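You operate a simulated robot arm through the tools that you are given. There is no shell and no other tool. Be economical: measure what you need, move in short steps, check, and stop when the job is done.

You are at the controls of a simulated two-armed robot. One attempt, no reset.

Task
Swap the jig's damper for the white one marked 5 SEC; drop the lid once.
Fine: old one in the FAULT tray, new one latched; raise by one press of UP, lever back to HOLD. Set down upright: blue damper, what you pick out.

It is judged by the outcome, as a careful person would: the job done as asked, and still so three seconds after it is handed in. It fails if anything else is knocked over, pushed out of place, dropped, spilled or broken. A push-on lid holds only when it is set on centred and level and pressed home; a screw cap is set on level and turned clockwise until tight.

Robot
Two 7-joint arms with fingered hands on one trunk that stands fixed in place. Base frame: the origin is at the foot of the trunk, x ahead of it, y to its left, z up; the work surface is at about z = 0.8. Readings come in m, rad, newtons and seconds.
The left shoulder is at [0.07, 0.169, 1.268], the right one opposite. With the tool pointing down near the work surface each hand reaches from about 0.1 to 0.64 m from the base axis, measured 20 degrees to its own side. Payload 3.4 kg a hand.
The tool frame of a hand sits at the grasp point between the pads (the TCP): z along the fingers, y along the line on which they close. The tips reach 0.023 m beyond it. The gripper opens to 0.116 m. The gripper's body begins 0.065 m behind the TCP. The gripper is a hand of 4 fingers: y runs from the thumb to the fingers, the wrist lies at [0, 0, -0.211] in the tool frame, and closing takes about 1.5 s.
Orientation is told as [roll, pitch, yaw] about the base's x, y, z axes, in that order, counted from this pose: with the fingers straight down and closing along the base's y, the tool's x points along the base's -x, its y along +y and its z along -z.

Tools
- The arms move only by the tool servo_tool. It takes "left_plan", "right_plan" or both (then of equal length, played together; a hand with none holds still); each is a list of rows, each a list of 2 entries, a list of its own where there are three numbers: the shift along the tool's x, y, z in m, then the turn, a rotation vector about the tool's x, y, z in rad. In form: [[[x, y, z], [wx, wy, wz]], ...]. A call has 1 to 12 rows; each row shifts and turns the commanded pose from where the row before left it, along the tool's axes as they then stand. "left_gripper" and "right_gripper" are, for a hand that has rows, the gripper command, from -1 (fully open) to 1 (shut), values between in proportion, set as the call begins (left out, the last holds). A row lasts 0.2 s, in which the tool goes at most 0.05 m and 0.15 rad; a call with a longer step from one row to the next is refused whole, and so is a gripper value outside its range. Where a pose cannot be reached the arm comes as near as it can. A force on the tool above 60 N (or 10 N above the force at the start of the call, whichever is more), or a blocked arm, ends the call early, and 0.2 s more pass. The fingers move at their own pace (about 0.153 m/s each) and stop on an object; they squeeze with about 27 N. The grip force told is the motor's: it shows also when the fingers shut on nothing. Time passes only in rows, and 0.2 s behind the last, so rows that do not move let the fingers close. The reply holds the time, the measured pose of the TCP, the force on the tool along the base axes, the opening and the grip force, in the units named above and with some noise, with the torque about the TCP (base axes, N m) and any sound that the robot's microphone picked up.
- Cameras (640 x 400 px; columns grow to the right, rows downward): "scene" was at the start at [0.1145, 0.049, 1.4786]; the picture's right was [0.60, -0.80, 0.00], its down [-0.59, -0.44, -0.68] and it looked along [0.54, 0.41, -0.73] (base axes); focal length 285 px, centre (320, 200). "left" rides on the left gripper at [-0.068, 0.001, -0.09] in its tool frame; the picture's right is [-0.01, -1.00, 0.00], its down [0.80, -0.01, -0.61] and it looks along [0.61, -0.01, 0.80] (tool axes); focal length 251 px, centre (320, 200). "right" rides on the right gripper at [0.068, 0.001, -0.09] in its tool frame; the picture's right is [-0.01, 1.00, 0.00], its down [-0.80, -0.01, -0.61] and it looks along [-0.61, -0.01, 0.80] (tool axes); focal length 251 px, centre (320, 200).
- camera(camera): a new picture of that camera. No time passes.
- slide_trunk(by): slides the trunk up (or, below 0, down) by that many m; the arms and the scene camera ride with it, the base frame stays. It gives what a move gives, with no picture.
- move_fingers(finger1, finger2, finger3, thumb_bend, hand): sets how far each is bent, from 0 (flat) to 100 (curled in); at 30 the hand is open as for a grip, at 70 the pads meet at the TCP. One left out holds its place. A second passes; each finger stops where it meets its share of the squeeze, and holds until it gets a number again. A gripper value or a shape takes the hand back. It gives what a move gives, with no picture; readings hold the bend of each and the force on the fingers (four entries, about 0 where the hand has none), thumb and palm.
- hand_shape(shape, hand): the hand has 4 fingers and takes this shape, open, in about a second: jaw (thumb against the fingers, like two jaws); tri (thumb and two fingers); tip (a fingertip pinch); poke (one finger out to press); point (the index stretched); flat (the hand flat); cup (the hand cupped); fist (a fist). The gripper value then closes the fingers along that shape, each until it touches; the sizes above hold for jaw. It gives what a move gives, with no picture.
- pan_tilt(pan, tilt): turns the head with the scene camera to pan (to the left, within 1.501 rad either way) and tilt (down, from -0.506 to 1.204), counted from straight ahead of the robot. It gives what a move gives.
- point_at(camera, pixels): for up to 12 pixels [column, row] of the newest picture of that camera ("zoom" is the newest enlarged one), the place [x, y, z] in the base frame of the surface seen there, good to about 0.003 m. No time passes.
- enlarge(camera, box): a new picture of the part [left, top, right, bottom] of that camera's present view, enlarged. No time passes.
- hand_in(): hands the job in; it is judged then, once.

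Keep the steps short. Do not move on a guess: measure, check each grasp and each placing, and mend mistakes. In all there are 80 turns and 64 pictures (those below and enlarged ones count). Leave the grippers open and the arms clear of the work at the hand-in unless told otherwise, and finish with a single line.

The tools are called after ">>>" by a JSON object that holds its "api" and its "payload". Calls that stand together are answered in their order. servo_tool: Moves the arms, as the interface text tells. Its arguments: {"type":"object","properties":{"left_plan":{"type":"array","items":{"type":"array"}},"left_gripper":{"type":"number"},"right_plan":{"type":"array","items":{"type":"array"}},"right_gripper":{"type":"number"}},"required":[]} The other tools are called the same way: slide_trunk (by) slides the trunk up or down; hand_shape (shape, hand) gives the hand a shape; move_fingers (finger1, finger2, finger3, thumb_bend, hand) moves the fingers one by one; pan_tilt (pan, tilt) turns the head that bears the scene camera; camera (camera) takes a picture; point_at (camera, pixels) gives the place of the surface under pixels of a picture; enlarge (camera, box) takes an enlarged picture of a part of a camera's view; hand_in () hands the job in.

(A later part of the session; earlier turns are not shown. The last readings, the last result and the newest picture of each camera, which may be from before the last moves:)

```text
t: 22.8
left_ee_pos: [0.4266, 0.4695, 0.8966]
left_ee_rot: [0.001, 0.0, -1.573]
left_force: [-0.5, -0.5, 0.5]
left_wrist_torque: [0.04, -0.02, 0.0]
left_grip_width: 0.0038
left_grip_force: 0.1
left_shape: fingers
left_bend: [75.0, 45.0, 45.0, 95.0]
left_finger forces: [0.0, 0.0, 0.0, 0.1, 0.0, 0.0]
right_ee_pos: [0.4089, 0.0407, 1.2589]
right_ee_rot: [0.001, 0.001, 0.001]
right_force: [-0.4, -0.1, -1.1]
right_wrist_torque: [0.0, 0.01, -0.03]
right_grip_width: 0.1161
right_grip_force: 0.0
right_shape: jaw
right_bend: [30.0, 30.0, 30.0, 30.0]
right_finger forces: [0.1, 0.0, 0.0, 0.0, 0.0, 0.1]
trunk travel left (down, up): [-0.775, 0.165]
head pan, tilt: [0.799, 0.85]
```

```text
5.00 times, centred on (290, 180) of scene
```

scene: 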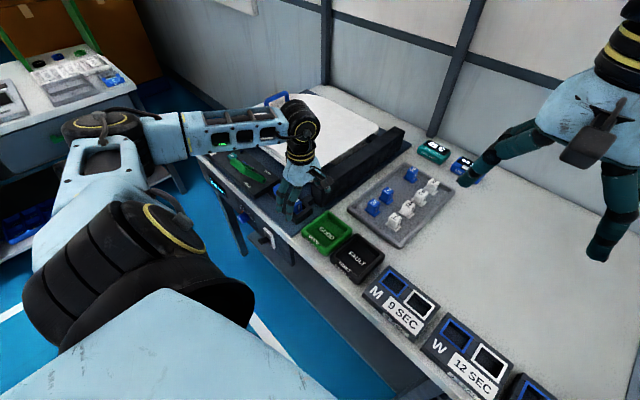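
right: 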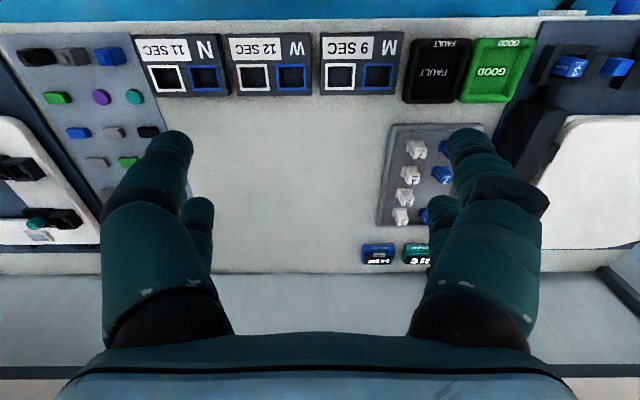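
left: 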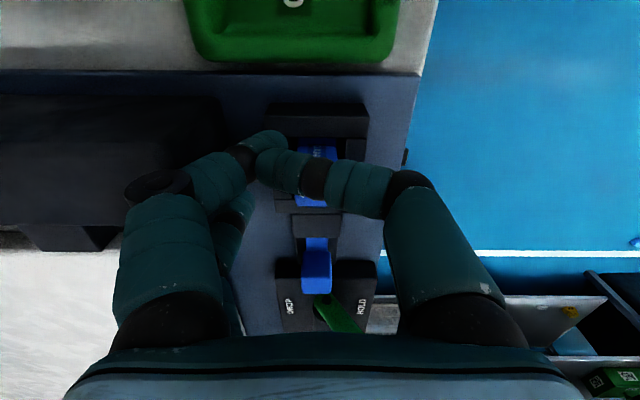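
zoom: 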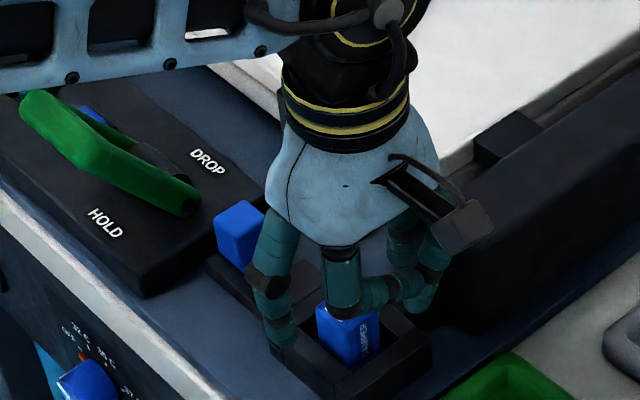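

Finger1 and the thumb block each other when curled. I'll set them half open instead, so they straddle empty space. First I'll measure the clearance to the hinge bar end.

>>> {"api": "point_at", "payload": {"camera": "left", "pixels": [[215, 110], [190, 110], [190, 150], [350, 118], [280, 118], [350, 205], [250, 150], [315, 152], [320, 205], [318, 265]]}}

>>> {"api": "move_fingers", "payload": {"hand": "left", "finger1": 45, "thumb_bend": 45}}

>>> {"api": "camera", "payload": {"camera": "left"}}

>>> {"api": "point_at", "payload": {"camera": "left", "pixels": [[234, 132], [407, 132], [320, 150], [320, 185], [306, 170], [332, 170], [230, 205], [410, 205]]}}

```text
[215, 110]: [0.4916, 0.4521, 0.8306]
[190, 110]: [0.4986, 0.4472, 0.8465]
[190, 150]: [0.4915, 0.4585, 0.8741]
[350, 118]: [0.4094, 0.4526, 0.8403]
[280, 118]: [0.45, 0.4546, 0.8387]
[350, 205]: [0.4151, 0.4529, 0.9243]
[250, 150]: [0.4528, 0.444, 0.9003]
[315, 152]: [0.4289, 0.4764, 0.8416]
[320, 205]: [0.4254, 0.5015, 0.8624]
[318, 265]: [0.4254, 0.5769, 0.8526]
```

```text
t: 23.8
left_ee_pos: [0.4263, 0.4695, 0.8972]
left_ee_rot: [-0.002, 0.0, -1.572]
left_force: [-0.9, -0.1, 0.1]
left_wrist_torque: [-0.02, -0.04, -0.01]
left_grip_width: 0.0725
left_grip_force: 0.1
left_shape: fingers
left_bend: [45.0, 45.0, 45.0, 45.0]
left_finger forces: [0.0, 0.0, 0.1, 0.0, 0.0, 0.0]
right_ee_pos: [0.4073, 0.0408, 1.2591]
right_ee_rot: [-0.001, 0.002, 0.002]
right_force: [0.3, -0.2, -0.6]
right_wrist_torque: [0.03, -0.01, 0.01]
right_grip_width: 0.116
right_grip_force: 0.0
right_shape: jaw
right_bend: [30.0, 30.0, 30.0, 30.0]
right_finger forces: [0.1, 0.1, 0.0, 0.0, 0.0, 0.0]
trunk travel left (down, up): [-0.775, 0.165]
head pan, tilt: [0.799, 0.85]
```

```text
33 pictures are left
```

left: 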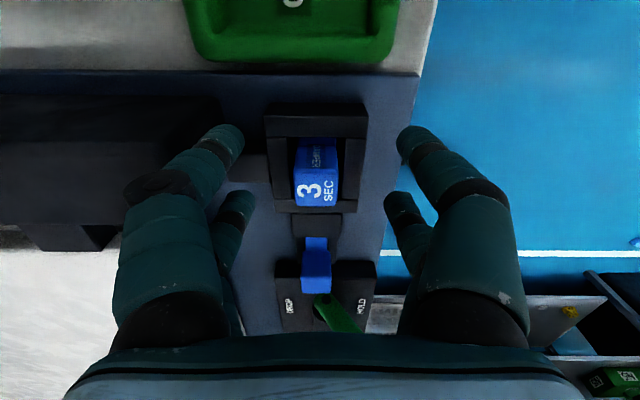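

```text
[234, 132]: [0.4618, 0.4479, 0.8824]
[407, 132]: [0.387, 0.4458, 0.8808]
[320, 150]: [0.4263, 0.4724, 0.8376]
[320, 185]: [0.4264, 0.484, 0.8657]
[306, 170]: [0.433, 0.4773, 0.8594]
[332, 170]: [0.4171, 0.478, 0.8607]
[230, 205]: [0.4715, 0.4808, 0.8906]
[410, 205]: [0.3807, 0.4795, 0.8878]
```

The hinge bar end is at x≈.49, so I'll narrow the fingers to bend 55 before descending to TCP z .871.

>>> {"api": "move_fingers", "payload": {"hand": "left", "finger1": 55, "finger2": 55, "finger3": 55, "thumb_bend": 55}}

>>> {"api": "servo_tool", "payload": {"left_plan": [[[0.003, -0.001, 0.009], [0, 0, 0]], [[0, 0, 0.009], [0, 0, 0]], [[0, 0, 0.008], [0, 0, 0]]]}}

>>> {"api": "move_fingers", "payload": {"hand": "left", "finger2": 74, "finger3": 74}}

>>> {"api": "camera", "payload": {"camera": "left"}}

```text
t: 24.8
left_ee_pos: [0.4248, 0.4702, 0.8962]
left_ee_rot: [-0.001, 0.0, -1.572]
left_force: [0.4, 0.3, 0.8]
left_wrist_torque: [0.0, 0.0, 0.01]
left_grip_width: 0.0439
left_grip_force: 0.1
left_shape: fingers
left_bend: [55.0, 55.0, 55.0, 55.0]
left_finger forces: [0.0, 0.0, 0.0, 0.0, 0.0, 0.0]
right_ee_pos: [0.4093, 0.0422, 1.2592]
right_ee_rot: [0.0, -0.001, -0.001]
right_force: [-0.2, -0.4, -0.7]
right_wrist_torque: [0.01, 0.01, 0.02]
right_grip_width: 0.1159
right_grip_force: 0.0
right_shape: jaw
right_bend: [30.0, 30.0, 30.0, 30.0]
right_finger forces: [0.0, 0.0, 0.0, 0.1, 0.0, 0.1]
trunk travel left (down, up): [-0.775, 0.165]
head pan, tilt: [0.799, 0.85]
```

```text
t: 25.6
left_ee_pos: [0.4247, 0.4746, 0.87]
left_ee_rot: [0.001, 0.0, -1.574]
left_force: [-0.4, 0.2, -0.1]
left_wrist_torque: [-0.02, -0.01, 0.02]
left_grip_width: 0.044
left_grip_force: 0.1
left_shape: fingers
left_bend: [55.0, 55.0, 55.0, 55.0]
left_finger forces: [0.0, 0.0, 0.0, 0.0, 0.1, 0.1]
right_ee_pos: [0.4089, 0.0409, 1.2587]
right_ee_rot: [-0.001, 0.002, -0.001]
right_force: [0.1, 0.5, -0.5]
right_wrist_torque: [-0.01, 0.0, -0.01]
right_grip_width: 0.1159
right_grip_force: 0.2
right_shape: jaw
right_bend: [30.0, 30.0, 30.0, 30.0]
right_finger forces: [0.1, 0.0, 0.1, 0.1, 0.0, 0.0]
trunk travel left (down, up): [-0.775, 0.165]
head pan, tilt: [0.799, 0.85]
```

```text
t: 26.6
left_ee_pos: [0.4261, 0.4744, 0.8698]
left_ee_rot: [0.0, 0.0, -1.572]
left_force: [0.3, 0.3, -0.3]
left_wrist_torque: [-0.01, 0.0, 0.0]
left_grip_width: 0.0442
left_grip_force: 6.8
left_shape: fingers
left_bend: [55.0, 62.0, 63.0, 55.0]
left_finger forces: [0.0, 7.2, 7.4, 0.0, 0.0, 0.0]
right_ee_pos: [0.4073, 0.0409, 1.2591]
right_ee_rot: [-0.001, -0.001, -0.001]
right_force: [0.4, 0.1, 0.2]
right_wrist_torque: [0.01, -0.02, -0.02]
right_grip_width: 0.116
right_grip_force: 0.2
right_shape: jaw
right_bend: [30.0, 30.0, 30.0, 30.0]
right_finger forces: [0.0, 0.1, 0.0, 0.0, 0.1, 0.1]
trunk travel left (down, up): [-0.775, 0.165]
head pan, tilt: [0.799, 0.85]
```

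```text
32 pictures are left
```

left: 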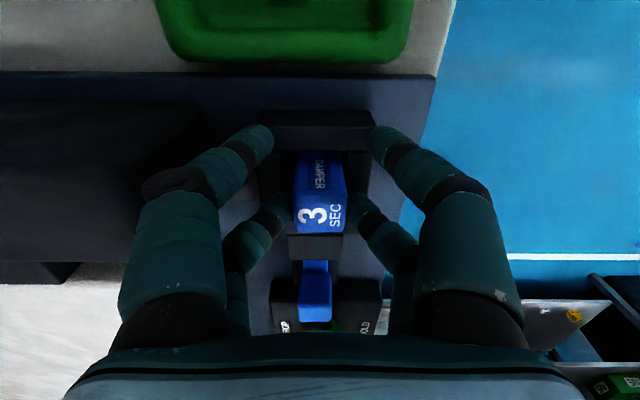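

The damper is gripped by fingers 2 and 3 (about 7 N each). I'll lift it straight up 0.08 m.

>>> {"api": "servo_tool", "payload": {"left_plan": [[[0, 0, -0.01], [0, 0, 0]], [[0, 0, -0.02], [0, 0, 0]], [[0, 0, -0.02], [0, 0, 0]], [[0, 0, -0.03], [0, 0, 0]]]}}

>>> {"api": "camera", "payload": {"camera": "left"}}

>>> {"api": "enlarge", "payload": {"camera": "scene", "box": [250, 130, 410, 290]}}

```text
t: 27.6
left_ee_pos: [0.4263, 0.4743, 0.9507]
left_ee_rot: [-0.001, -0.001, -1.573]
left_force: [-0.8, -1.0, -0.3]
left_wrist_torque: [0.01, -0.01, -0.01]
left_grip_width: 0.0439
left_grip_force: 7.9
left_shape: fingers
left_bend: [55.0, 62.0, 63.0, 55.0]
left_finger forces: [0.1, 7.3, 7.4, 0.0, 0.0, 0.0]
right_ee_pos: [0.4073, 0.0419, 1.2584]
right_ee_rot: [0.0, 0.0, 0.0]
right_force: [0.1, 0.0, 0.2]
right_wrist_torque: [0.01, -0.05, -0.02]
right_grip_width: 0.1158
right_grip_force: 0.1
right_shape: jaw
right_bend: [30.0, 30.0, 30.0, 30.0]
right_finger forces: [0.1, 0.0, 0.1, 0.0, 0.0, 0.1]
trunk travel left (down, up): [-0.775, 0.165]
head pan, tilt: [0.799, 0.85]
```

```text
31 pictures are left
```

left: 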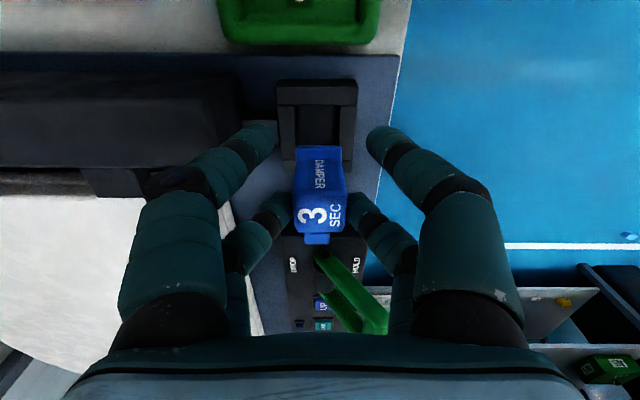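

```text
2.50 times, centred on (330, 210) of scene
```

zoom: 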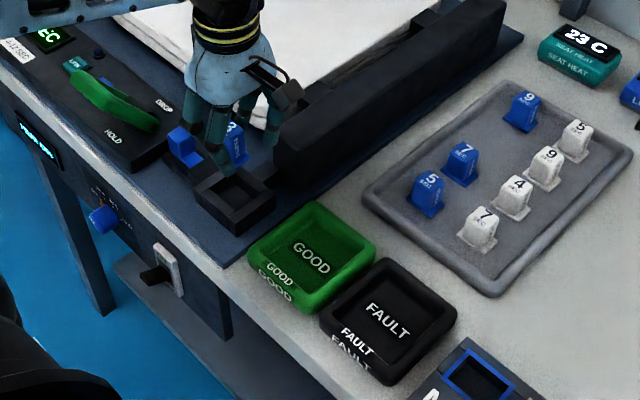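

>>> {"api": "point_at", "payload": {"camera": "zoom", "pixels": [[385, 262], [450, 312], [385, 378], [325, 312], [385, 320], [400, 300], [575, 130], [570, 155], [577, 123], [573, 162], [545, 155], [525, 95]]}}

>>> {"api": "point_at", "payload": {"camera": "left", "pixels": [[317, 237], [318, 215], [318, 228], [318, 170], [305, 150], [330, 110], [318, 125], [318, 145], [290, 120], [348, 120]]}}

```text
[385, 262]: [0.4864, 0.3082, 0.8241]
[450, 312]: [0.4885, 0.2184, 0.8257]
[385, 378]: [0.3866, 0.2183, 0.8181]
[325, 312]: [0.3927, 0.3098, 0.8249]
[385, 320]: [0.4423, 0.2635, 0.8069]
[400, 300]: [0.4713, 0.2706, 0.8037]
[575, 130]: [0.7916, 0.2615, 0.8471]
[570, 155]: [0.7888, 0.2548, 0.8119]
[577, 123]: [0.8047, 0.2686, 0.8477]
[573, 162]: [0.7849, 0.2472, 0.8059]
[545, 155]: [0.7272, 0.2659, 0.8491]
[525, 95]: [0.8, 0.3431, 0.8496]
```

```text
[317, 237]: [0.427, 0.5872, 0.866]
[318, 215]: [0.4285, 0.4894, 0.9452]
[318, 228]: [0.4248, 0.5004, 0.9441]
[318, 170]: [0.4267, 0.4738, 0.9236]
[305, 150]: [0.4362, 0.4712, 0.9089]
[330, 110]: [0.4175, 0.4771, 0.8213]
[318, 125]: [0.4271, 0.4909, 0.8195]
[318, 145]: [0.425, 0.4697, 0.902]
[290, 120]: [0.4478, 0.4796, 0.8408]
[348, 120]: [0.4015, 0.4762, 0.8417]
```

The damper came out cleanly. It is about .043 tall, so its bottom is TCP −.050. Now I'll carry it to over the FAULT tray (centre .438, .263, floor .807).

>>> {"api": "servo_tool", "payload": {"left_plan": [[[-0.0455, 0.0024, 0], [0, 0, 0]], [[-0.0455, 0.0024, 0], [0, 0, 0]], [[-0.0455, 0.0024, 0], [0, 0, 0]], [[-0.0455, 0.0024, 0], [0, 0, 0]], [[-0.0455, 0.0024, 0], [0, 0, 0]], [[0, 0, 0.025], [0, 0, 0]], [[0, 0, 0.03], [0, 0, 0]], [[0, 0, 0.02], [0, 0, 0]], [[0, 0, 0.012], [0, 0, 0]], [[0, 0, 0], [0, 0, 0]]]}}

>>> {"api": "camera", "payload": {"camera": "left"}}

>>> {"api": "enlarge", "payload": {"camera": "scene", "box": [290, 180, 410, 300]}}

```text
t: 29.8
left_ee_pos: [0.4369, 0.2465, 0.864]
left_ee_rot: [0.001, -0.001, -1.573]
left_force: [-0.1, -0.5, -1.1]
left_wrist_torque: [0.0, -0.02, 0.02]
left_grip_width: 0.0438
left_grip_force: 6.8
left_shape: fingers
left_bend: [55.0, 62.0, 63.0, 55.0]
left_finger forces: [0.1, 7.4, 7.3, 0.1, 0.0, 0.0]
right_ee_pos: [0.4089, 0.0405, 1.2586]
right_ee_rot: [-0.001, 0.002, 0.0]
right_force: [1.5, -0.3, 0.0]
right_wrist_torque: [-0.01, -0.01, -0.03]
right_grip_width: 0.1159
right_grip_force: 0.2
right_shape: jaw
right_bend: [30.0, 30.0, 30.0, 30.0]
right_finger forces: [0.0, 0.0, 0.1, 0.0, 0.0, 0.0]
trunk travel left (down, up): [-0.775, 0.165]
head pan, tilt: [0.799, 0.85]
```

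```text
29 pictures are left
```

left: 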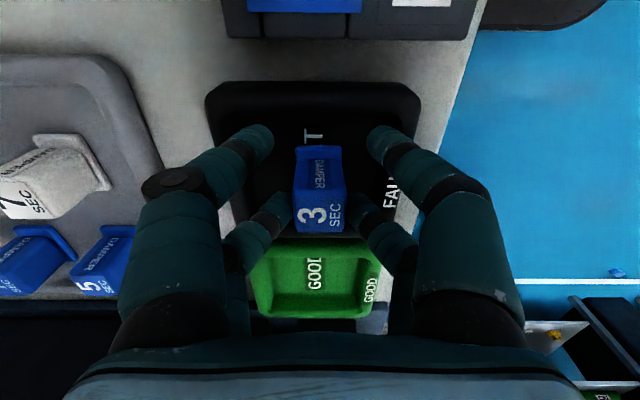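

```text
3.33 times, centred on (350, 240) of scene
```

zoom: 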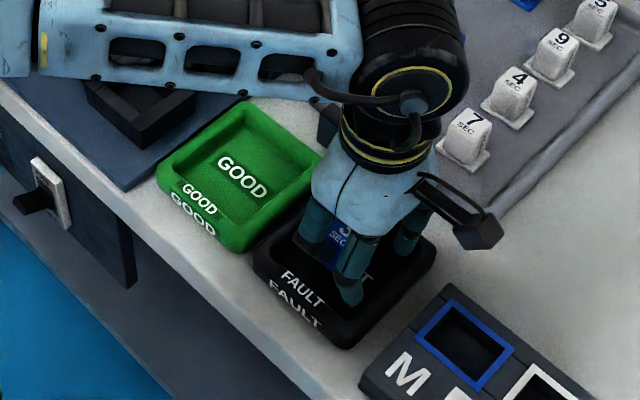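

It is centred over the tray. I'll lower it in 2 mm steps until it touches.

>>> {"api": "servo_tool", "payload": {"left_plan": [[[0, 0, 0.002], [0, 0, 0]], [[0, 0, 0.002], [0, 0, 0]]]}}

>>> {"api": "servo_tool", "payload": {"left_plan": [[[0, 0, 0.0015], [0, 0, 0]], [[0, 0, 0.0015], [0, 0, 0]]]}}

```text
t: 30.4
left_ee_pos: [0.4371, 0.247, 0.8601]
left_ee_rot: [0.001, 0.001, -1.571]
left_force: [-0.9, -0.8, -0.6]
left_wrist_torque: [-0.02, 0.0, -0.02]
left_grip_width: 0.0439
left_grip_force: 7.1
left_shape: fingers
left_bend: [55.0, 62.0, 63.0, 55.0]
left_finger forces: [0.0, 7.3, 7.2, 0.0, 0.0, 0.0]
right_ee_pos: [0.4083, 0.0413, 1.2571]
right_ee_rot: [0.0, 0.0, 0.0]
right_force: [-0.3, 0.2, -0.2]
right_wrist_torque: [0.02, 0.0, 0.01]
right_grip_width: 0.1158
right_grip_force: 0.0
right_shape: jaw
right_bend: [30.0, 30.0, 30.0, 30.0]
right_finger forces: [0.0, 0.0, 0.0, 0.1, 0.0, 0.1]
trunk travel left (down, up): [-0.775, 0.165]
head pan, tilt: [0.799, 0.85]
```

```text
t: 31.0
left_ee_pos: [0.4382, 0.2475, 0.8564]
left_ee_rot: [0.002, -0.001, -1.573]
left_force: [1.3, 0.6, 2.7]
left_wrist_torque: [0.0, -0.03, -0.01]
left_grip_width: 0.044
left_grip_force: 8.2
left_shape: fingers
left_bend: [55.0, 62.0, 63.0, 55.0]
left_finger forces: [0.1, 8.6, 7.8, 0.0, 0.0, 0.0]
right_ee_pos: [0.4083, 0.04, 1.2579]
right_ee_rot: [-0.001, -0.001, 0.001]
right_force: [-0.1, 0.3, 0.4]
right_wrist_torque: [0.01, 0.0, 0.01]
right_grip_width: 0.1156
right_grip_force: 0.2
right_shape: jaw
right_bend: [30.0, 30.0, 30.0, 30.0]
right_finger forces: [0.0, 0.1, 0.0, 0.0, 0.1, 0.0]
trunk travel left (down, up): [-0.775, 0.165]
head pan, tilt: [0.799, 0.85]
```

Contact at 2.7 N. I'll release, rise, and check that the damper stands upright.

>>> {"api": "move_fingers", "payload": {"hand": "left", "finger2": 50, "finger3": 50}}

>>> {"api": "servo_tool", "payload": {"left_plan": [[[0, 0, -0.02], [0, 0, 0]], [[0, 0, -0.04], [0, 0, 0]], [[0, 0, -0.04], [0, 0, 0]], [[0, 0, -0.04], [0, 0, 0]], [[0, 0, -0.04], [0, 0, 0]]]}}

>>> {"api": "enlarge", "payload": {"camera": "left", "box": [200, 60, 440, 300]}}

```text
t: 32.0
left_ee_pos: [0.4375, 0.2473, 0.8566]
left_ee_rot: [0.0, -0.001, -1.572]
left_force: [0.2, 0.3, 0.1]
left_wrist_torque: [-0.01, -0.03, 0.01]
left_grip_width: 0.0438
left_grip_force: 0.1
left_shape: fingers
left_bend: [55.0, 50.0, 50.0, 55.0]
left_finger forces: [0.0, 0.0, 0.1, 0.0, 0.1, 0.0]
right_ee_pos: [0.4082, 0.0409, 1.2588]
right_ee_rot: [0.0, 0.001, -0.001]
right_force: [0.8, -0.4, 0.1]
right_wrist_torque: [-0.03, 0.0, 0.0]
right_grip_width: 0.1158
right_grip_force: 0.0
right_shape: jaw
right_bend: [30.0, 30.0, 30.0, 30.0]
right_finger forces: [0.0, 0.0, 0.1, 0.0, 0.1, 0.0]
trunk travel left (down, up): [-0.775, 0.165]
head pan, tilt: [0.799, 0.85]
```

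```text
t: 33.2
left_ee_pos: [0.4358, 0.2466, 1.0377]
left_ee_rot: [-0.001, -0.001, -1.572]
left_force: [0.3, -1.0, 0.7]
left_wrist_torque: [0.02, 0.0, 0.01]
left_grip_width: 0.0436
left_grip_force: 0.1
left_shape: fingers
left_bend: [55.0, 50.0, 50.0, 55.0]
left_finger forces: [0.1, 0.0, 0.0, 0.0, 0.1, 0.0]
right_ee_pos: [0.4083, 0.0405, 1.2586]
right_ee_rot: [0.001, 0.0, 0.002]
right_force: [-0.2, -0.3, -1.0]
right_wrist_torque: [-0.03, -0.03, -0.01]
right_grip_width: 0.1157
right_grip_force: 0.0
right_shape: jaw
right_bend: [30.0, 30.0, 30.0, 30.0]
right_finger forces: [0.1, 0.0, 0.1, 0.1, 0.0, 0.1]
trunk travel left (down, up): [-0.775, 0.165]
head pan, tilt: [0.799, 0.85]
```

```text
1.67 times, centred on (320, 180) of left
```

zoom: 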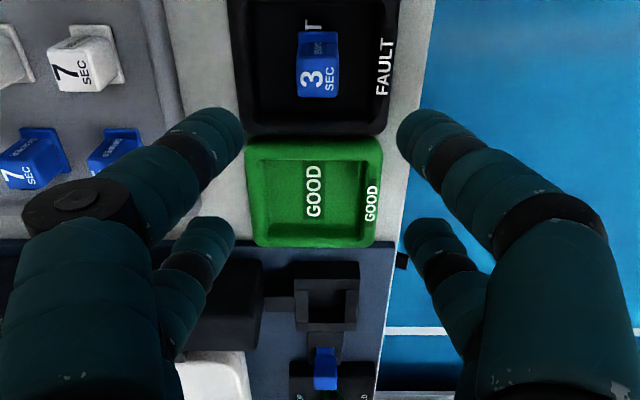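

The old damper stands upright in FAULT. Now I'll yaw back to 0 and tilt the fingers forward 0.8 rad to reach the far end of the parts tray.

>>> {"api": "servo_tool", "payload": {"left_plan": [[[0, 0, 0], [0, 0, -0.143]], [[0, 0, 0], [0, 0, -0.143]], [[0, 0, 0], [0, 0, -0.143]], [[0, 0, 0], [0, 0, -0.143]], [[0, 0, 0], [0, 0, -0.143]], [[0, 0, 0], [0, 0, -0.143]], [[0, 0, 0], [0, 0, -0.143]], [[0, 0, 0], [0, 0, -0.143]], [[0, 0, 0], [0, 0, -0.143]], [[0, 0, 0], [0, 0, -0.143]], [[0, 0, 0], [0, 0, -0.141]]]}}

>>> {"api": "servo_tool", "payload": {"left_plan": [[[0, 0, 0], [0, -0.133, 0]], [[0, 0, 0], [0, -0.133, 0]], [[0, 0, 0], [0, -0.133, 0]], [[0, 0, 0], [0, -0.133, 0]], [[0, 0, 0], [0, -0.133, 0]], [[0, 0, 0], [0, -0.135, 0]], [[-0.035, 0, 0.036], [0, 0, 0]], [[-0.035, 0, 0.036], [0, 0, 0]], [[-0.035, 0, 0.036], [0, 0, 0]], [[-0.035, 0, 0.036], [0, 0, 0]], [[-0.028, 0, 0.0287], [0, 0, 0]]]}}

>>> {"api": "camera", "payload": {"camera": "left"}}

```text
t: 35.6
left_ee_pos: [0.4377, 0.2474, 1.0369]
left_ee_rot: [0.0, 0.002, 0.0]
left_force: [-0.1, -0.5, 0.2]
left_wrist_torque: [0.03, -0.01, 0.02]
left_grip_width: 0.0438
left_grip_force: 0.1
left_shape: fingers
left_bend: [55.0, 50.0, 50.0, 55.0]
left_finger forces: [0.0, 0.0, 0.1, 0.0, 0.1, 0.0]
right_ee_pos: [0.4085, 0.0413, 1.2584]
right_ee_rot: [0.0, -0.001, 0.001]
right_force: [0.0, 0.6, 0.1]
right_wrist_torque: [-0.03, 0.01, 0.02]
right_grip_width: 0.1157
right_grip_force: 0.1
right_shape: jaw
right_bend: [30.0, 30.0, 30.0, 30.0]
right_finger forces: [0.0, 0.0, 0.0, 0.0, 0.0, 0.1]
trunk travel left (down, up): [-0.775, 0.165]
head pan, tilt: [0.799, 0.85]
```

```text
refused: row 7 steps farther than a row can; nothing moved
```

```text
26 pictures are left
```

left: 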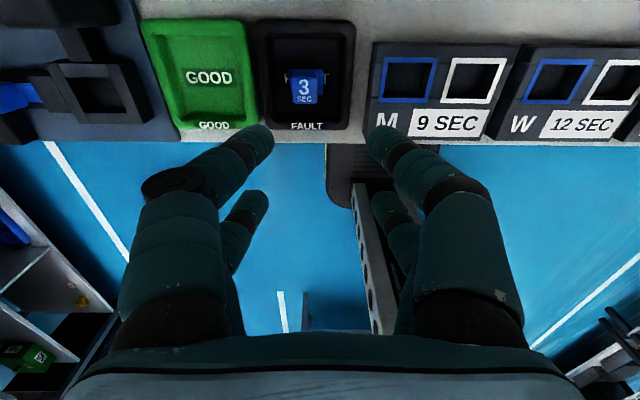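

One step was slightly too long, so I'll repeat it with shorter steps.

>>> {"api": "servo_tool", "payload": {"left_plan": [[[0, 0, 0], [0, -0.133, 0]], [[0, 0, 0], [0, -0.133, 0]], [[0, 0, 0], [0, -0.133, 0]], [[0, 0, 0], [0, -0.133, 0]], [[0, 0, 0], [0, -0.133, 0]], [[0, 0, 0], [0, -0.135, 0]], [[-0.0314, 0.002, 0.0323], [0, 0, 0]], [[-0.0314, 0.002, 0.0323], [0, 0, 0]], [[-0.0314, 0.002, 0.0323], [0, 0, 0]], [[-0.0314, 0.002, 0.0323], [0, 0, 0]], [[-0.0314, 0.002, 0.0323], [0, 0, 0]], [[-0.0314, 0.003, 0.0323], [0, 0, 0]]]}}

>>> {"api": "camera", "payload": {"camera": "left"}}

```text
t: 38.2
left_ee_pos: [0.7091, 0.2595, 1.0367]
left_ee_rot: [0.001, -0.8, -0.005]
left_force: [-0.3, 0.0, -0.3]
left_wrist_torque: [0.0, 0.01, 0.03]
left_grip_width: 0.0435
left_grip_force: 0.0
left_shape: fingers
left_bend: [55.0, 50.0, 50.0, 55.0]
left_finger forces: [0.0, 0.1, 0.0, 0.0, 0.0, 0.0]
right_ee_pos: [0.4087, 0.0397, 1.2582]
right_ee_rot: [0.001, 0.003, 0.0]
right_force: [0.7, 0.0, 0.9]
right_wrist_torque: [0.02, 0.01, 0.02]
right_grip_width: 0.116
right_grip_force: 0.0
right_shape: jaw
right_bend: [30.0, 30.0, 30.0, 30.0]
right_finger forces: [0.0, 0.0, 0.0, 0.1, 0.0, 0.0]
trunk travel left (down, up): [-0.775, 0.165]
head pan, tilt: [0.799, 0.85]
```

```text
25 pictures are left
```

left: 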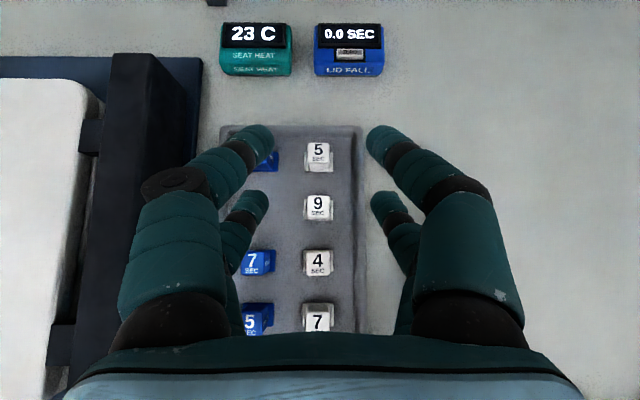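

This is an excellent top view. White "5" is at (318,157) and its label points the same way as the old damper's did in the socket. I'll zoom in and measure it.

>>> {"api": "enlarge", "payload": {"camera": "left", "box": [240, 120, 400, 240]}}

>>> {"api": "point_at", "payload": {"camera": "zoom", "pixels": [[313, 118], [313, 150], [280, 130], [345, 130], [313, 95], [313, 170], [370, 130], [313, 195], [313, 325], [100, 165], [265, 185], [360, 185]]}}

```text
3.33 times, centred on (320, 180) of left
```

zoom: 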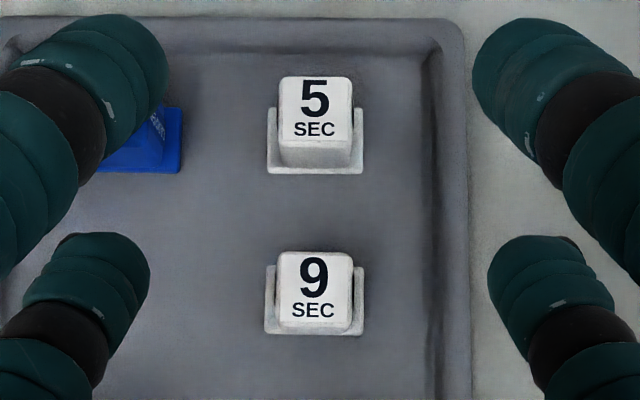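

```text
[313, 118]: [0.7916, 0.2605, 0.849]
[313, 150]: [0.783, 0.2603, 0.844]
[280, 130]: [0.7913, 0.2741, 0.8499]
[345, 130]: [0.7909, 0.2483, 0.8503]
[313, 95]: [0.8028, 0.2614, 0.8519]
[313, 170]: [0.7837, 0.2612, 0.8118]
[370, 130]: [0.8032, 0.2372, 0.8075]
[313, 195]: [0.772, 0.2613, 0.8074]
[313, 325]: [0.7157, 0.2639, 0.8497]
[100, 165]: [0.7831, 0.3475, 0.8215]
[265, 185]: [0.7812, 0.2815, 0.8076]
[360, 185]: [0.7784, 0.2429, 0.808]
```

White 5's top centre is (.793, .261, .850). I'll approach to above it first, at TCP (.793, .261, .93).

>>> {"api": "servo_tool", "payload": {"left_plan": [[[0.0046, 0.0004, 0.0337], [0, 0, 0]], [[0.0046, 0.0004, 0.0337], [0, 0, 0]], [[0.0046, 0.0004, 0.0337], [0, 0, 0]], [[0.0046, 0.0004, 0.0337], [0, 0, 0]], [[0, 0, 0], [0, 0, 0]]]}}

>>> {"api": "camera", "payload": {"camera": "left"}}

```text
t: 39.4
left_ee_pos: [0.7714, 0.2598, 0.9446]
left_ee_rot: [-0.001, -0.801, -0.003]
left_force: [0.4, 0.3, -0.4]
left_wrist_torque: [-0.04, 0.01, 0.03]
left_grip_width: 0.0436
left_grip_force: 0.1
left_shape: fingers
left_bend: [55.0, 50.0, 50.0, 55.0]
left_finger forces: [0.0, 0.1, 0.0, 0.1, 0.0, 0.0]
left hand out of reach, approached as far as the arm can: row 4
right_ee_pos: [0.4092, 0.042, 1.2595]
right_ee_rot: [-0.001, 0.001, -0.001]
right_force: [-0.9, 0.0, 0.4]
right_wrist_torque: [0.01, 0.02, 0.0]
right_grip_width: 0.1157
right_grip_force: 0.0
right_shape: jaw
right_bend: [30.0, 30.0, 30.0, 30.0]
right_finger forces: [0.1, 0.1, 0.1, 0.0, 0.0, 0.0]
trunk travel left (down, up): [-0.775, 0.165]
head pan, tilt: [0.799, 0.85]
```

```text
23 pictures are left
```

left: 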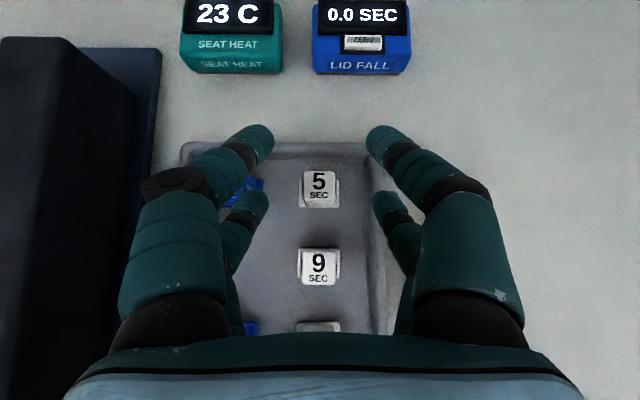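

It's out of reach by a little at this shoulder height. I'll back up high, lower the trunk 0.18 m, and come in again.

>>> {"api": "servo_tool", "payload": {"left_plan": [[[-0.0129, 0, -0.0382], [0, 0, 0]], [[-0.0129, 0, -0.0382], [0, 0, 0]], [[-0.0129, 0, -0.0382], [0, 0, 0]], [[-0.0129, 0, -0.0382], [0, 0, 0]], [[-0.0129, 0, -0.0382], [0, 0, 0]], [[-0.0129, 0, -0.0382], [0, 0, 0]]]}}

>>> {"api": "slide_trunk", "payload": {"by": -0.18}}

>>> {"api": "camera", "payload": {"camera": "scene"}}

```text
t: 40.8
left_ee_pos: [0.6626, 0.258, 1.1602]
left_ee_rot: [-0.002, -0.8, -0.002]
left_force: [-0.3, -0.2, 0.1]
left_wrist_torque: [0.04, 0.0, 0.01]
left_grip_width: 0.0438
left_grip_force: 0.1
left_shape: fingers
left_bend: [55.0, 50.0, 50.0, 55.0]
left_finger forces: [0.1, 0.1, 0.0, 0.0, 0.1, 0.0]
right_ee_pos: [0.408, 0.0419, 1.2591]
right_ee_rot: [-0.001, 0.0, 0.0]
right_force: [0.1, -0.3, -0.8]
right_wrist_torque: [0.01, 0.01, 0.02]
right_grip_width: 0.1159
right_grip_force: 0.1
right_shape: jaw
right_bend: [30.0, 30.0, 30.0, 30.0]
right_finger forces: [0.0, 0.1, 0.0, 0.0, 0.0, 0.0]
trunk travel left (down, up): [-0.775, 0.165]
head pan, tilt: [0.799, 0.85]
```

```text
t: 42.8
left_ee_pos: [0.6627, 0.2583, 0.9794]
left_ee_rot: [-0.001, -0.801, -0.002]
left_force: [-0.2, 0.2, 0.4]
left_wrist_torque: [-0.02, 0.03, 0.01]
left_grip_width: 0.044
left_grip_force: 0.1
left_shape: fingers
left_bend: [55.0, 50.0, 50.0, 55.0]
left_finger forces: [0.1, 0.0, 0.1, 0.0, 0.0, 0.0]
right_ee_pos: [0.4076, 0.0408, 1.0794]
right_ee_rot: [-0.001, 0.001, 0.001]
right_force: [0.8, -0.3, -1.4]
right_wrist_torque: [0.0, -0.02, 0.02]
right_grip_width: 0.116
right_grip_force: 0.1
right_shape: jaw
right_bend: [30.0, 30.0, 30.0, 30.0]
right_finger forces: [0.0, 0.2, 0.0, 0.0, 0.0, 0.1]
trunk travel left (down, up): [-0.595, 0.345]
head pan, tilt: [0.799, 0.85]
```

```text
22 pictures are left
```

scene: 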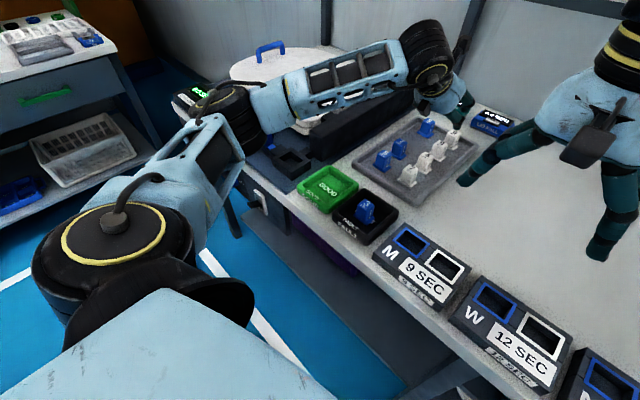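

Clear. I'll come in again to above white 5.

>>> {"api": "servo_tool", "payload": {"left_plan": [[[-0.0139, 0.0007, 0.0319], [0, 0, 0]], [[-0.0139, 0.0007, 0.0319], [0, 0, 0]], [[-0.0139, 0.0007, 0.0319], [0, 0, 0]], [[-0.0139, 0.0007, 0.0319], [0, 0, 0]], [[0.0143, 0, 0.0139], [0, 0, 0]], [[0, 0, 0], [0, 0, 0]]]}}

>>> {"api": "camera", "payload": {"camera": "left"}}

```text
t: 44.2
left_ee_pos: [0.7936, 0.2602, 0.9097]
left_ee_rot: [0.001, -0.801, -0.004]
left_force: [0.4, -0.2, -0.3]
left_wrist_torque: [0.01, -0.01, -0.02]
left_grip_width: 0.0442
left_grip_force: 0.0
left_shape: fingers
left_bend: [55.0, 50.0, 50.0, 55.0]
left_finger forces: [0.0, 0.0, 0.0, 0.0, 0.0, 0.1]
right_ee_pos: [0.4076, 0.0415, 1.0775]
right_ee_rot: [0.0, -0.002, 0.0]
right_force: [-0.3, -0.5, -0.1]
right_wrist_torque: [0.0, 0.04, -0.03]
right_grip_width: 0.1157
right_grip_force: 0.0
right_shape: jaw
right_bend: [30.0, 30.0, 30.0, 30.0]
right_finger forces: [0.1, 0.0, 0.1, 0.0, 0.1, 0.0]
trunk travel left (down, up): [-0.595, 0.345]
head pan, tilt: [0.799, 0.85]
```

```text
21 pictures are left
```

left: 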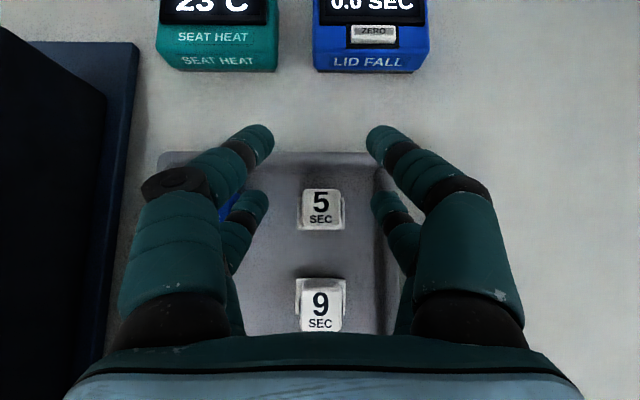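

It's reachable now. I'll descend 0.052 m straight down, then close fingers 2 and 3.

>>> {"api": "servo_tool", "payload": {"left_plan": [[[0.0093, 0.0003, 0.009], [0, 0, 0]], [[0.0093, 0.0003, 0.009], [0, 0, 0]], [[0.0093, 0, 0.009], [0, 0, 0]], [[0.0093, 0, 0.009], [0, 0, 0]], [[0, 0, 0], [0, 0, 0]]]}}

>>> {"api": "move_fingers", "payload": {"hand": "left", "finger2": 74, "finger3": 74}}

>>> {"api": "camera", "payload": {"camera": "left"}}

```text
t: 45.4
left_ee_pos: [0.7926, 0.2622, 0.8573]
left_ee_rot: [0.0, -0.801, -0.001]
left_force: [-0.5, 0.7, 0.7]
left_wrist_torque: [0.0, 0.01, -0.01]
left_grip_width: 0.0437
left_grip_force: 0.0
left_shape: fingers
left_bend: [55.0, 50.0, 50.0, 55.0]
left_finger forces: [0.0, 0.1, 0.0, 0.0, 0.0, 0.0]
right_ee_pos: [0.4081, 0.0398, 1.0794]
right_ee_rot: [0.0, 0.0, 0.001]
right_force: [-0.4, 0.3, 0.2]
right_wrist_torque: [0.03, 0.03, -0.01]
right_grip_width: 0.1159
right_grip_force: 0.0
right_shape: jaw
right_bend: [30.0, 30.0, 30.0, 30.0]
right_finger forces: [0.0, 0.0, 0.0, 0.1, 0.0, 0.1]
trunk travel left (down, up): [-0.595, 0.345]
head pan, tilt: [0.799, 0.85]
```

```text
t: 46.4
left_ee_pos: [0.793, 0.2623, 0.8579]
left_ee_rot: [0.0, -0.799, -0.002]
left_force: [-0.6, -0.5, -0.4]
left_wrist_torque: [-0.02, 0.03, -0.01]
left_grip_width: 0.0441
left_grip_force: 7.4
left_shape: fingers
left_bend: [55.0, 63.0, 62.0, 55.0]
left_finger forces: [0.1, 7.4, 7.4, 0.1, 0.0, 0.0]
right_ee_pos: [0.4086, 0.0403, 1.0787]
right_ee_rot: [0.0, -0.002, 0.0]
right_force: [-0.9, -0.4, -0.2]
right_wrist_torque: [0.02, -0.01, 0.04]
right_grip_width: 0.116
right_grip_force: 0.1
right_shape: jaw
right_bend: [30.0, 30.0, 30.0, 30.0]
right_finger forces: [0.0, 0.0, 0.0, 0.0, 0.1, 0.1]
trunk travel left (down, up): [-0.595, 0.345]
head pan, tilt: [0.799, 0.85]
```

```text
20 pictures are left
```

left: 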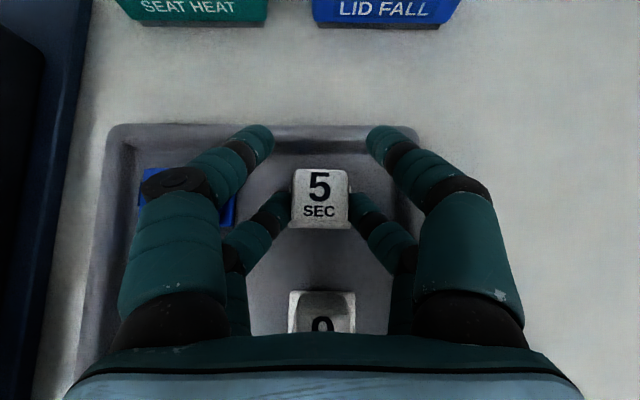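

White 5 is gripped at 7.4 N. I'll lift it 0.08 m, clear the right hand away, then set the part upright on open bench at about (.56, .12) so I can regrasp it straight down for the socket.

>>> {"api": "servo_tool", "payload": {"left_plan": [[[-0.0072, 0, -0.007], [0, 0, 0]], [[-0.0143, 0, -0.0139], [0, 0, 0]], [[-0.0143, 0, -0.0139], [0, 0, 0]], [[-0.0143, 0, -0.0139], [0, 0, 0]], [[-0.0108, 0, -0.0104], [0, 0, 0]], [[0, 0, 0], [0, 0, 0]]], "right_plan": [[[0, -0.04, 0], [0, 0, 0]], [[0, -0.04, 0], [0, 0, 0]], [[0, -0.04, 0], [0, 0, 0]], [[0, -0.04, 0], [0, 0, 0]], [[0, -0.04, 0], [0, 0, 0]], [[0, -0.04, 0], [0, 0, 0]]]}}

>>> {"api": "servo_tool", "payload": {"left_plan": [[[0.02705, -0.0237, -0.0278], [0, 0, 0]], [[0.02705, -0.0237, -0.0278], [0, 0, 0]], [[0.02705, -0.0237, -0.0278], [0, 0, 0]], [[0.02705, -0.0237, -0.0278], [0, 0, 0]], [[0.02705, -0.0237, -0.0278], [0, 0, 0]], [[0.02705, -0.0237, -0.0278], [0, 0, 0]], [[0, 0, 0], [0, 0, 0]]]}}

>>> {"api": "camera", "payload": {"camera": "left"}}

>>> {"api": "enlarge", "payload": {"camera": "scene", "box": [360, 60, 560, 260]}}

```text
t: 47.8
left_ee_pos: [0.7942, 0.2593, 0.9449]
left_ee_rot: [0.0, -0.802, -0.004]
left_force: [1.2, -0.7, 0.0]
left_wrist_torque: [0.03, 0.02, 0.0]
left_grip_width: 0.0439
left_grip_force: 7.0
left_shape: fingers
left_bend: [55.0, 63.0, 62.0, 55.0]
left_finger forces: [0.0, 7.4, 7.3, 0.0, 0.0, 0.0]
right_ee_pos: [0.4094, -0.2029, 1.0776]
right_ee_rot: [-0.001, 0.0, 0.0]
right_force: [-0.7, -0.4, -0.1]
right_wrist_torque: [0.05, -0.02, 0.03]
right_grip_width: 0.1158
right_grip_force: 0.1
right_shape: jaw
right_bend: [30.0, 30.0, 30.0, 30.0]
right_finger forces: [0.1, 0.0, 0.0, 0.1, 0.1, 0.1]
trunk travel left (down, up): [-0.595, 0.345]
head pan, tilt: [0.799, 0.85]
```

```text
t: 49.4
left_ee_pos: [0.5606, 0.1191, 0.9421]
left_ee_rot: [-0.001, -0.801, 0.001]
left_force: [-0.4, 0.3, -1.1]
left_wrist_torque: [-0.02, -0.01, 0.01]
left_grip_width: 0.0437
left_grip_force: 7.5
left_shape: fingers
left_bend: [55.0, 63.0, 63.0, 55.0]
left_finger forces: [0.1, 7.5, 7.5, 0.1, 0.1, 0.0]
right_ee_pos: [0.4102, -0.2002, 1.0782]
right_ee_rot: [-0.001, 0.001, 0.0]
right_force: [0.2, -0.5, -0.7]
right_wrist_torque: [-0.02, 0.01, -0.04]
right_grip_width: 0.1161
right_grip_force: 0.1
right_shape: jaw
right_bend: [30.0, 30.0, 30.0, 30.0]
right_finger forces: [0.0, 0.1, 0.0, 0.0, 0.0, 0.0]
trunk travel left (down, up): [-0.595, 0.345]
head pan, tilt: [0.799, 0.85]
```

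```text
19 pictures are left
```

left: 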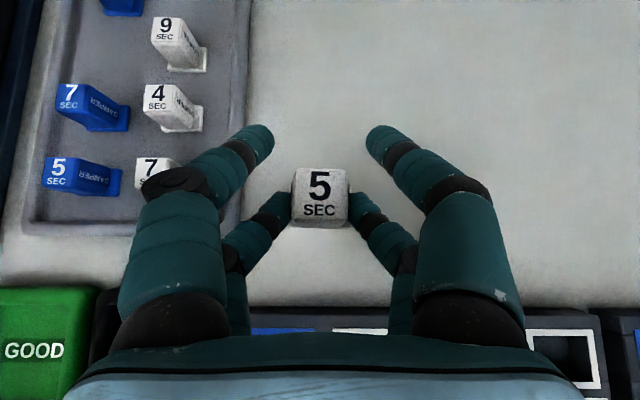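

```text
2.00 times, centred on (460, 160) of scene
```

zoom: 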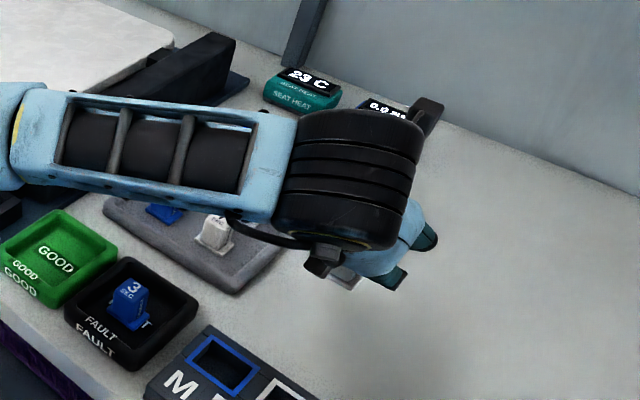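

It's still level in the grip. I'll measure the bench height here and descend to just above it.

>>> {"api": "point_at", "payload": {"camera": "left", "pixels": [[320, 120], [320, 260], [320, 185], [270, 335], [450, 200]]}}

>>> {"api": "servo_tool", "payload": {"left_plan": [[[0.0143, 0, 0.0139], [0, 0, 0]], [[0.0143, 0, 0.0139], [0, 0, 0]], [[0.0143, 0, 0.0139], [0, 0, 0]], [[0.0143, 0, 0.0139], [0, 0, 0]], [[0, 0, 0], [0, 0, 0]]]}}

```text
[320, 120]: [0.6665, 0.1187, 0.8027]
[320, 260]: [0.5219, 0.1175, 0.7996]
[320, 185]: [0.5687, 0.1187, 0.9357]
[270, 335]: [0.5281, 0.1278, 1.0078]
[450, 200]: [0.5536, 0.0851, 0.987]
```

```text
t: 50.6
left_ee_pos: [0.5614, 0.1174, 0.8627]
left_ee_rot: [0.0, -0.8, -0.002]
left_force: [-0.5, -0.6, -0.2]
left_wrist_torque: [0.01, 0.0, 0.01]
left_grip_width: 0.0439
left_grip_force: 7.2
left_shape: fingers
left_bend: [55.0, 63.0, 63.0, 55.0]
left_finger forces: [0.0, 7.3, 7.4, 0.0, 0.0, 0.0]
right_ee_pos: [0.4107, -0.2007, 1.0791]
right_ee_rot: [0.0, 0.0, 0.0]
right_force: [-0.3, -0.2, -0.1]
right_wrist_torque: [-0.01, 0.03, 0.0]
right_grip_width: 0.1156
right_grip_force: 0.0
right_shape: jaw
right_bend: [30.0, 30.0, 30.0, 30.0]
right_finger forces: [0.0, 0.0, 0.0, 0.0, 0.0, 0.1]
trunk travel left (down, up): [-0.595, 0.345]
head pan, tilt: [0.799, 0.85]
```

The bench is at z .801, so contact should come at TCP ≈ .852. I'll step down gently.

>>> {"api": "servo_tool", "payload": {"left_plan": [[[0.0036, 0, 0.0035], [0, 0, 0]], [[0.0021, 0, 0.0021], [0, 0, 0]], [[0.0011, 0, 0.001], [0, 0, 0]]]}}

>>> {"api": "servo_tool", "payload": {"left_plan": [[[0.0007, 0, 0.0007], [0, 0, 0]], [[0.0007, 0, 0.0007], [0, 0, 0]]]}}

```text
t: 51.4
left_ee_pos: [0.5605, 0.1197, 0.853]
left_ee_rot: [0.0, -0.8, 0.0]
left_force: [-0.8, 0.2, -0.7]
left_wrist_torque: [0.0, -0.01, -0.03]
left_grip_width: 0.0437
left_grip_force: 7.1
left_shape: fingers
left_bend: [55.0, 63.0, 63.0, 55.0]
left_finger forces: [0.1, 7.3, 7.3, 0.1, 0.1, 0.0]
right_ee_pos: [0.4097, -0.2005, 1.0776]
right_ee_rot: [0.0, -0.001, 0.0]
right_force: [-0.5, 0.0, -0.3]
right_wrist_torque: [-0.02, -0.03, 0.0]
right_grip_width: 0.116
right_grip_force: 0.1
right_shape: jaw
right_bend: [30.0, 30.0, 30.0, 30.0]
right_finger forces: [0.0, 0.1, 0.1, 0.0, 0.0, 0.0]
trunk travel left (down, up): [-0.595, 0.345]
head pan, tilt: [0.799, 0.85]
```

```text
t: 52.0
left_ee_pos: [0.5601, 0.1204, 0.8514]
left_ee_rot: [0.0, -0.798, -0.003]
left_force: [0.2, 0.0, 0.5]
left_wrist_torque: [-0.02, 0.01, 0.02]
left_grip_width: 0.044
left_grip_force: 7.3
left_shape: fingers
left_bend: [55.0, 63.0, 63.0, 55.0]
left_finger forces: [0.1, 7.3, 7.4, 0.1, 0.0, 0.0]
right_ee_pos: [0.4089, -0.2015, 1.0787]
right_ee_rot: [0.0, 0.001, -0.002]
right_force: [-0.1, -0.2, -0.8]
right_wrist_torque: [0.02, 0.01, 0.01]
right_grip_width: 0.1158
right_grip_force: 0.0
right_shape: jaw
right_bend: [30.0, 30.0, 30.0, 30.0]
right_finger forces: [0.0, 0.0, 0.0, 0.0, 0.0, 0.0]
trunk travel left (down, up): [-0.595, 0.345]
head pan, tilt: [0.799, 0.85]
```

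>>> {"api": "servo_tool", "payload": {"left_plan": [[[0.0007, 0, 0.0007], [0, 0, 0]], [[0.0007, 0, 0.0007], [0, 0, 0]]]}}

```text
t: 52.6
left_ee_pos: [0.5604, 0.1186, 0.8499]
left_ee_rot: [-0.001, -0.801, -0.001]
left_force: [1.3, -0.9, 2.1]
left_wrist_torque: [-0.01, -0.01, -0.01]
left_grip_width: 0.0438
left_grip_force: 7.7
left_shape: fingers
left_bend: [55.0, 63.0, 63.0, 55.0]
left_finger forces: [0.1, 7.6, 7.6, 0.0, 0.0, 0.0]
right_ee_pos: [0.4082, -0.2007, 1.0795]
right_ee_rot: [-0.002, -0.001, -0.001]
right_force: [-0.1, -0.1, -0.1]
right_wrist_torque: [-0.01, 0.02, 0.01]
right_grip_width: 0.1158
right_grip_force: 0.1
right_shape: jaw
right_bend: [30.0, 30.0, 30.0, 30.0]
right_finger forces: [0.0, 0.1, 0.0, 0.0, 0.0, 0.1]
trunk travel left (down, up): [-0.595, 0.345]
head pan, tilt: [0.799, 0.85]
```

Contact at 2.1 N. I'll release, rise straight up, untilt and yaw to −90° for a straight-down regrasp.

>>> {"api": "move_fingers", "payload": {"hand": "left", "finger2": 50, "finger3": 50}}

>>> {"api": "servo_tool", "payload": {"left_plan": [[[-0.0143, 0, -0.0139], [0, 0, 0]], [[-0.0215, 0, -0.0209], [0, 0, 0]], [[-0.0215, 0, -0.0209], [0, 0, 0]], [[-0.0215, 0, -0.0209], [0, 0, 0]], [[-0.0215, 0, -0.0209], [0, 0, 0]], [[0, 0, 0], [0, 0.133, 0]], [[0, 0, 0], [0, 0.133, 0]], [[0, 0, 0], [0, 0.133, 0]], [[0, 0, 0], [0, 0.133, 0]], [[0, 0, 0], [0, 0.133, 0]], [[0, 0, 0], [0, 0.135, 0]]]}}

>>> {"api": "servo_tool", "payload": {"left_plan": [[[0, 0, 0], [0, 0, 0.143]], [[0, 0, 0], [0, 0, 0.143]], [[0, 0, 0], [0, 0, 0.143]], [[0, 0, 0], [0, 0, 0.143]], [[0, 0, 0], [0, 0, 0.143]], [[0, 0, 0], [0, 0, 0.143]], [[0, 0, 0], [0, 0, 0.143]], [[0, 0, 0], [0, 0, 0.143]], [[0, 0, 0], [0, 0, 0.143]], [[0, 0, 0], [0, 0, 0.143]], [[0, 0, 0], [0, 0, 0.141]]]}}

>>> {"api": "camera", "payload": {"camera": "left"}}

```text
t: 53.6
left_ee_pos: [0.5606, 0.1196, 0.8499]
left_ee_rot: [0.0, -0.797, -0.002]
left_force: [-0.6, 0.0, -1.3]
left_wrist_torque: [0.02, 0.0, 0.01]
left_grip_width: 0.0437
left_grip_force: 0.1
left_shape: fingers
left_bend: [55.0, 50.0, 50.0, 55.0]
left_finger forces: [0.1, 0.1, 0.0, 0.1, 0.0, 0.0]
right_ee_pos: [0.4086, -0.1997, 1.0779]
right_ee_rot: [-0.001, 0.0, 0.0]
right_force: [-0.2, -0.3, 0.3]
right_wrist_torque: [0.0, -0.01, 0.01]
right_grip_width: 0.1159
right_grip_force: 0.1
right_shape: jaw
right_bend: [30.0, 30.0, 30.0, 30.0]
right_finger forces: [0.0, 0.1, 0.1, 0.0, 0.0, 0.0]
trunk travel left (down, up): [-0.595, 0.345]
head pan, tilt: [0.799, 0.85]
```

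```text
t: 56.0
left_ee_pos: [0.561, 0.1195, 0.9893]
left_ee_rot: [-0.001, 0.004, -0.001]
left_force: [0.3, 0.2, -0.7]
left_wrist_torque: [0.0, -0.01, 0.0]
left_grip_width: 0.0437
left_grip_force: 0.2
left_shape: fingers
left_bend: [55.0, 50.0, 50.0, 55.0]
left_finger forces: [0.0, 0.0, 0.1, 0.0, 0.1, 0.1]
right_ee_pos: [0.4103, -0.2011, 1.0784]
right_ee_rot: [-0.001, 0.002, 0.001]
right_force: [-0.3, -0.2, 0.2]
right_wrist_torque: [0.03, 0.0, 0.01]
right_grip_width: 0.1158
right_grip_force: 0.2
right_shape: jaw
right_bend: [30.0, 30.0, 30.0, 30.0]
right_finger forces: [0.1, 0.1, 0.1, 0.0, 0.0, 0.0]
trunk travel left (down, up): [-0.595, 0.345]
head pan, tilt: [0.799, 0.85]
```

```text
t: 58.4
left_ee_pos: [0.5593, 0.1193, 0.9892]
left_ee_rot: [0.0, -0.001, -1.573]
left_force: [0.1, -0.8, 0.6]
left_wrist_torque: [-0.03, -0.03, -0.02]
left_grip_width: 0.0438
left_grip_force: 0.0
left_shape: fingers
left_bend: [55.0, 50.0, 50.0, 55.0]
left_finger forces: [0.0, 0.0, 0.0, 0.1, 0.1, 0.0]
right_ee_pos: [0.4091, -0.2014, 1.0785]
right_ee_rot: [0.0, 0.0, -0.002]
right_force: [0.0, 0.1, 0.4]
right_wrist_torque: [0.0, -0.02, -0.01]
right_grip_width: 0.1163
right_grip_force: 0.1
right_shape: jaw
right_bend: [30.0, 30.0, 30.0, 30.0]
right_finger forces: [0.0, 0.0, 0.0, 0.0, 0.1, 0.1]
trunk travel left (down, up): [-0.595, 0.345]
head pan, tilt: [0.799, 0.85]
```

```text
17 pictures are left
```

left: 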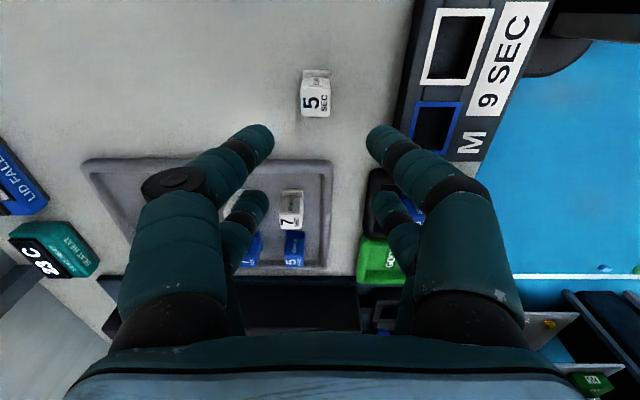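

It stands upright at (315,97). I'll measure it for the vertical grasp.

>>> {"api": "enlarge", "payload": {"camera": "left", "box": [280, 60, 352, 124]}}

>>> {"api": "point_at", "payload": {"camera": "left", "pixels": [[304, 100], [327, 100], [315, 86], [315, 92], [315, 100], [315, 115], [316, 73], [304, 112], [328, 112]]}}

```text
6.25 times, centred on (316, 92) of left
```

zoom: 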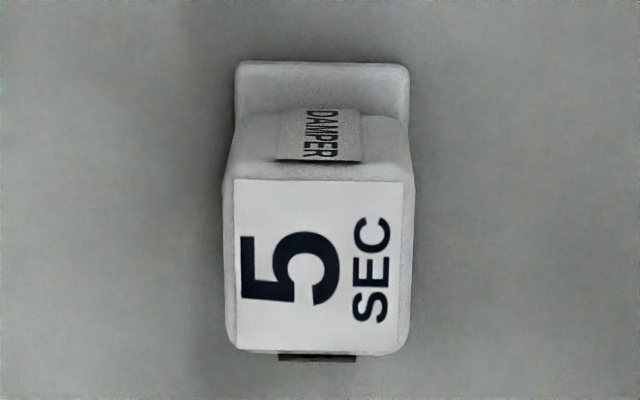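

```text
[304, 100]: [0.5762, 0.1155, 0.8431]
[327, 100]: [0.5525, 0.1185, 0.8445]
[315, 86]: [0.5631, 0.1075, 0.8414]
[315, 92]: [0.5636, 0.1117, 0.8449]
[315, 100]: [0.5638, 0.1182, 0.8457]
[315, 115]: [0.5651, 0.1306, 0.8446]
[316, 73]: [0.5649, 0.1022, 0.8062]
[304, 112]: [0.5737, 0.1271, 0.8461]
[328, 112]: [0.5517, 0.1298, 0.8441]
```

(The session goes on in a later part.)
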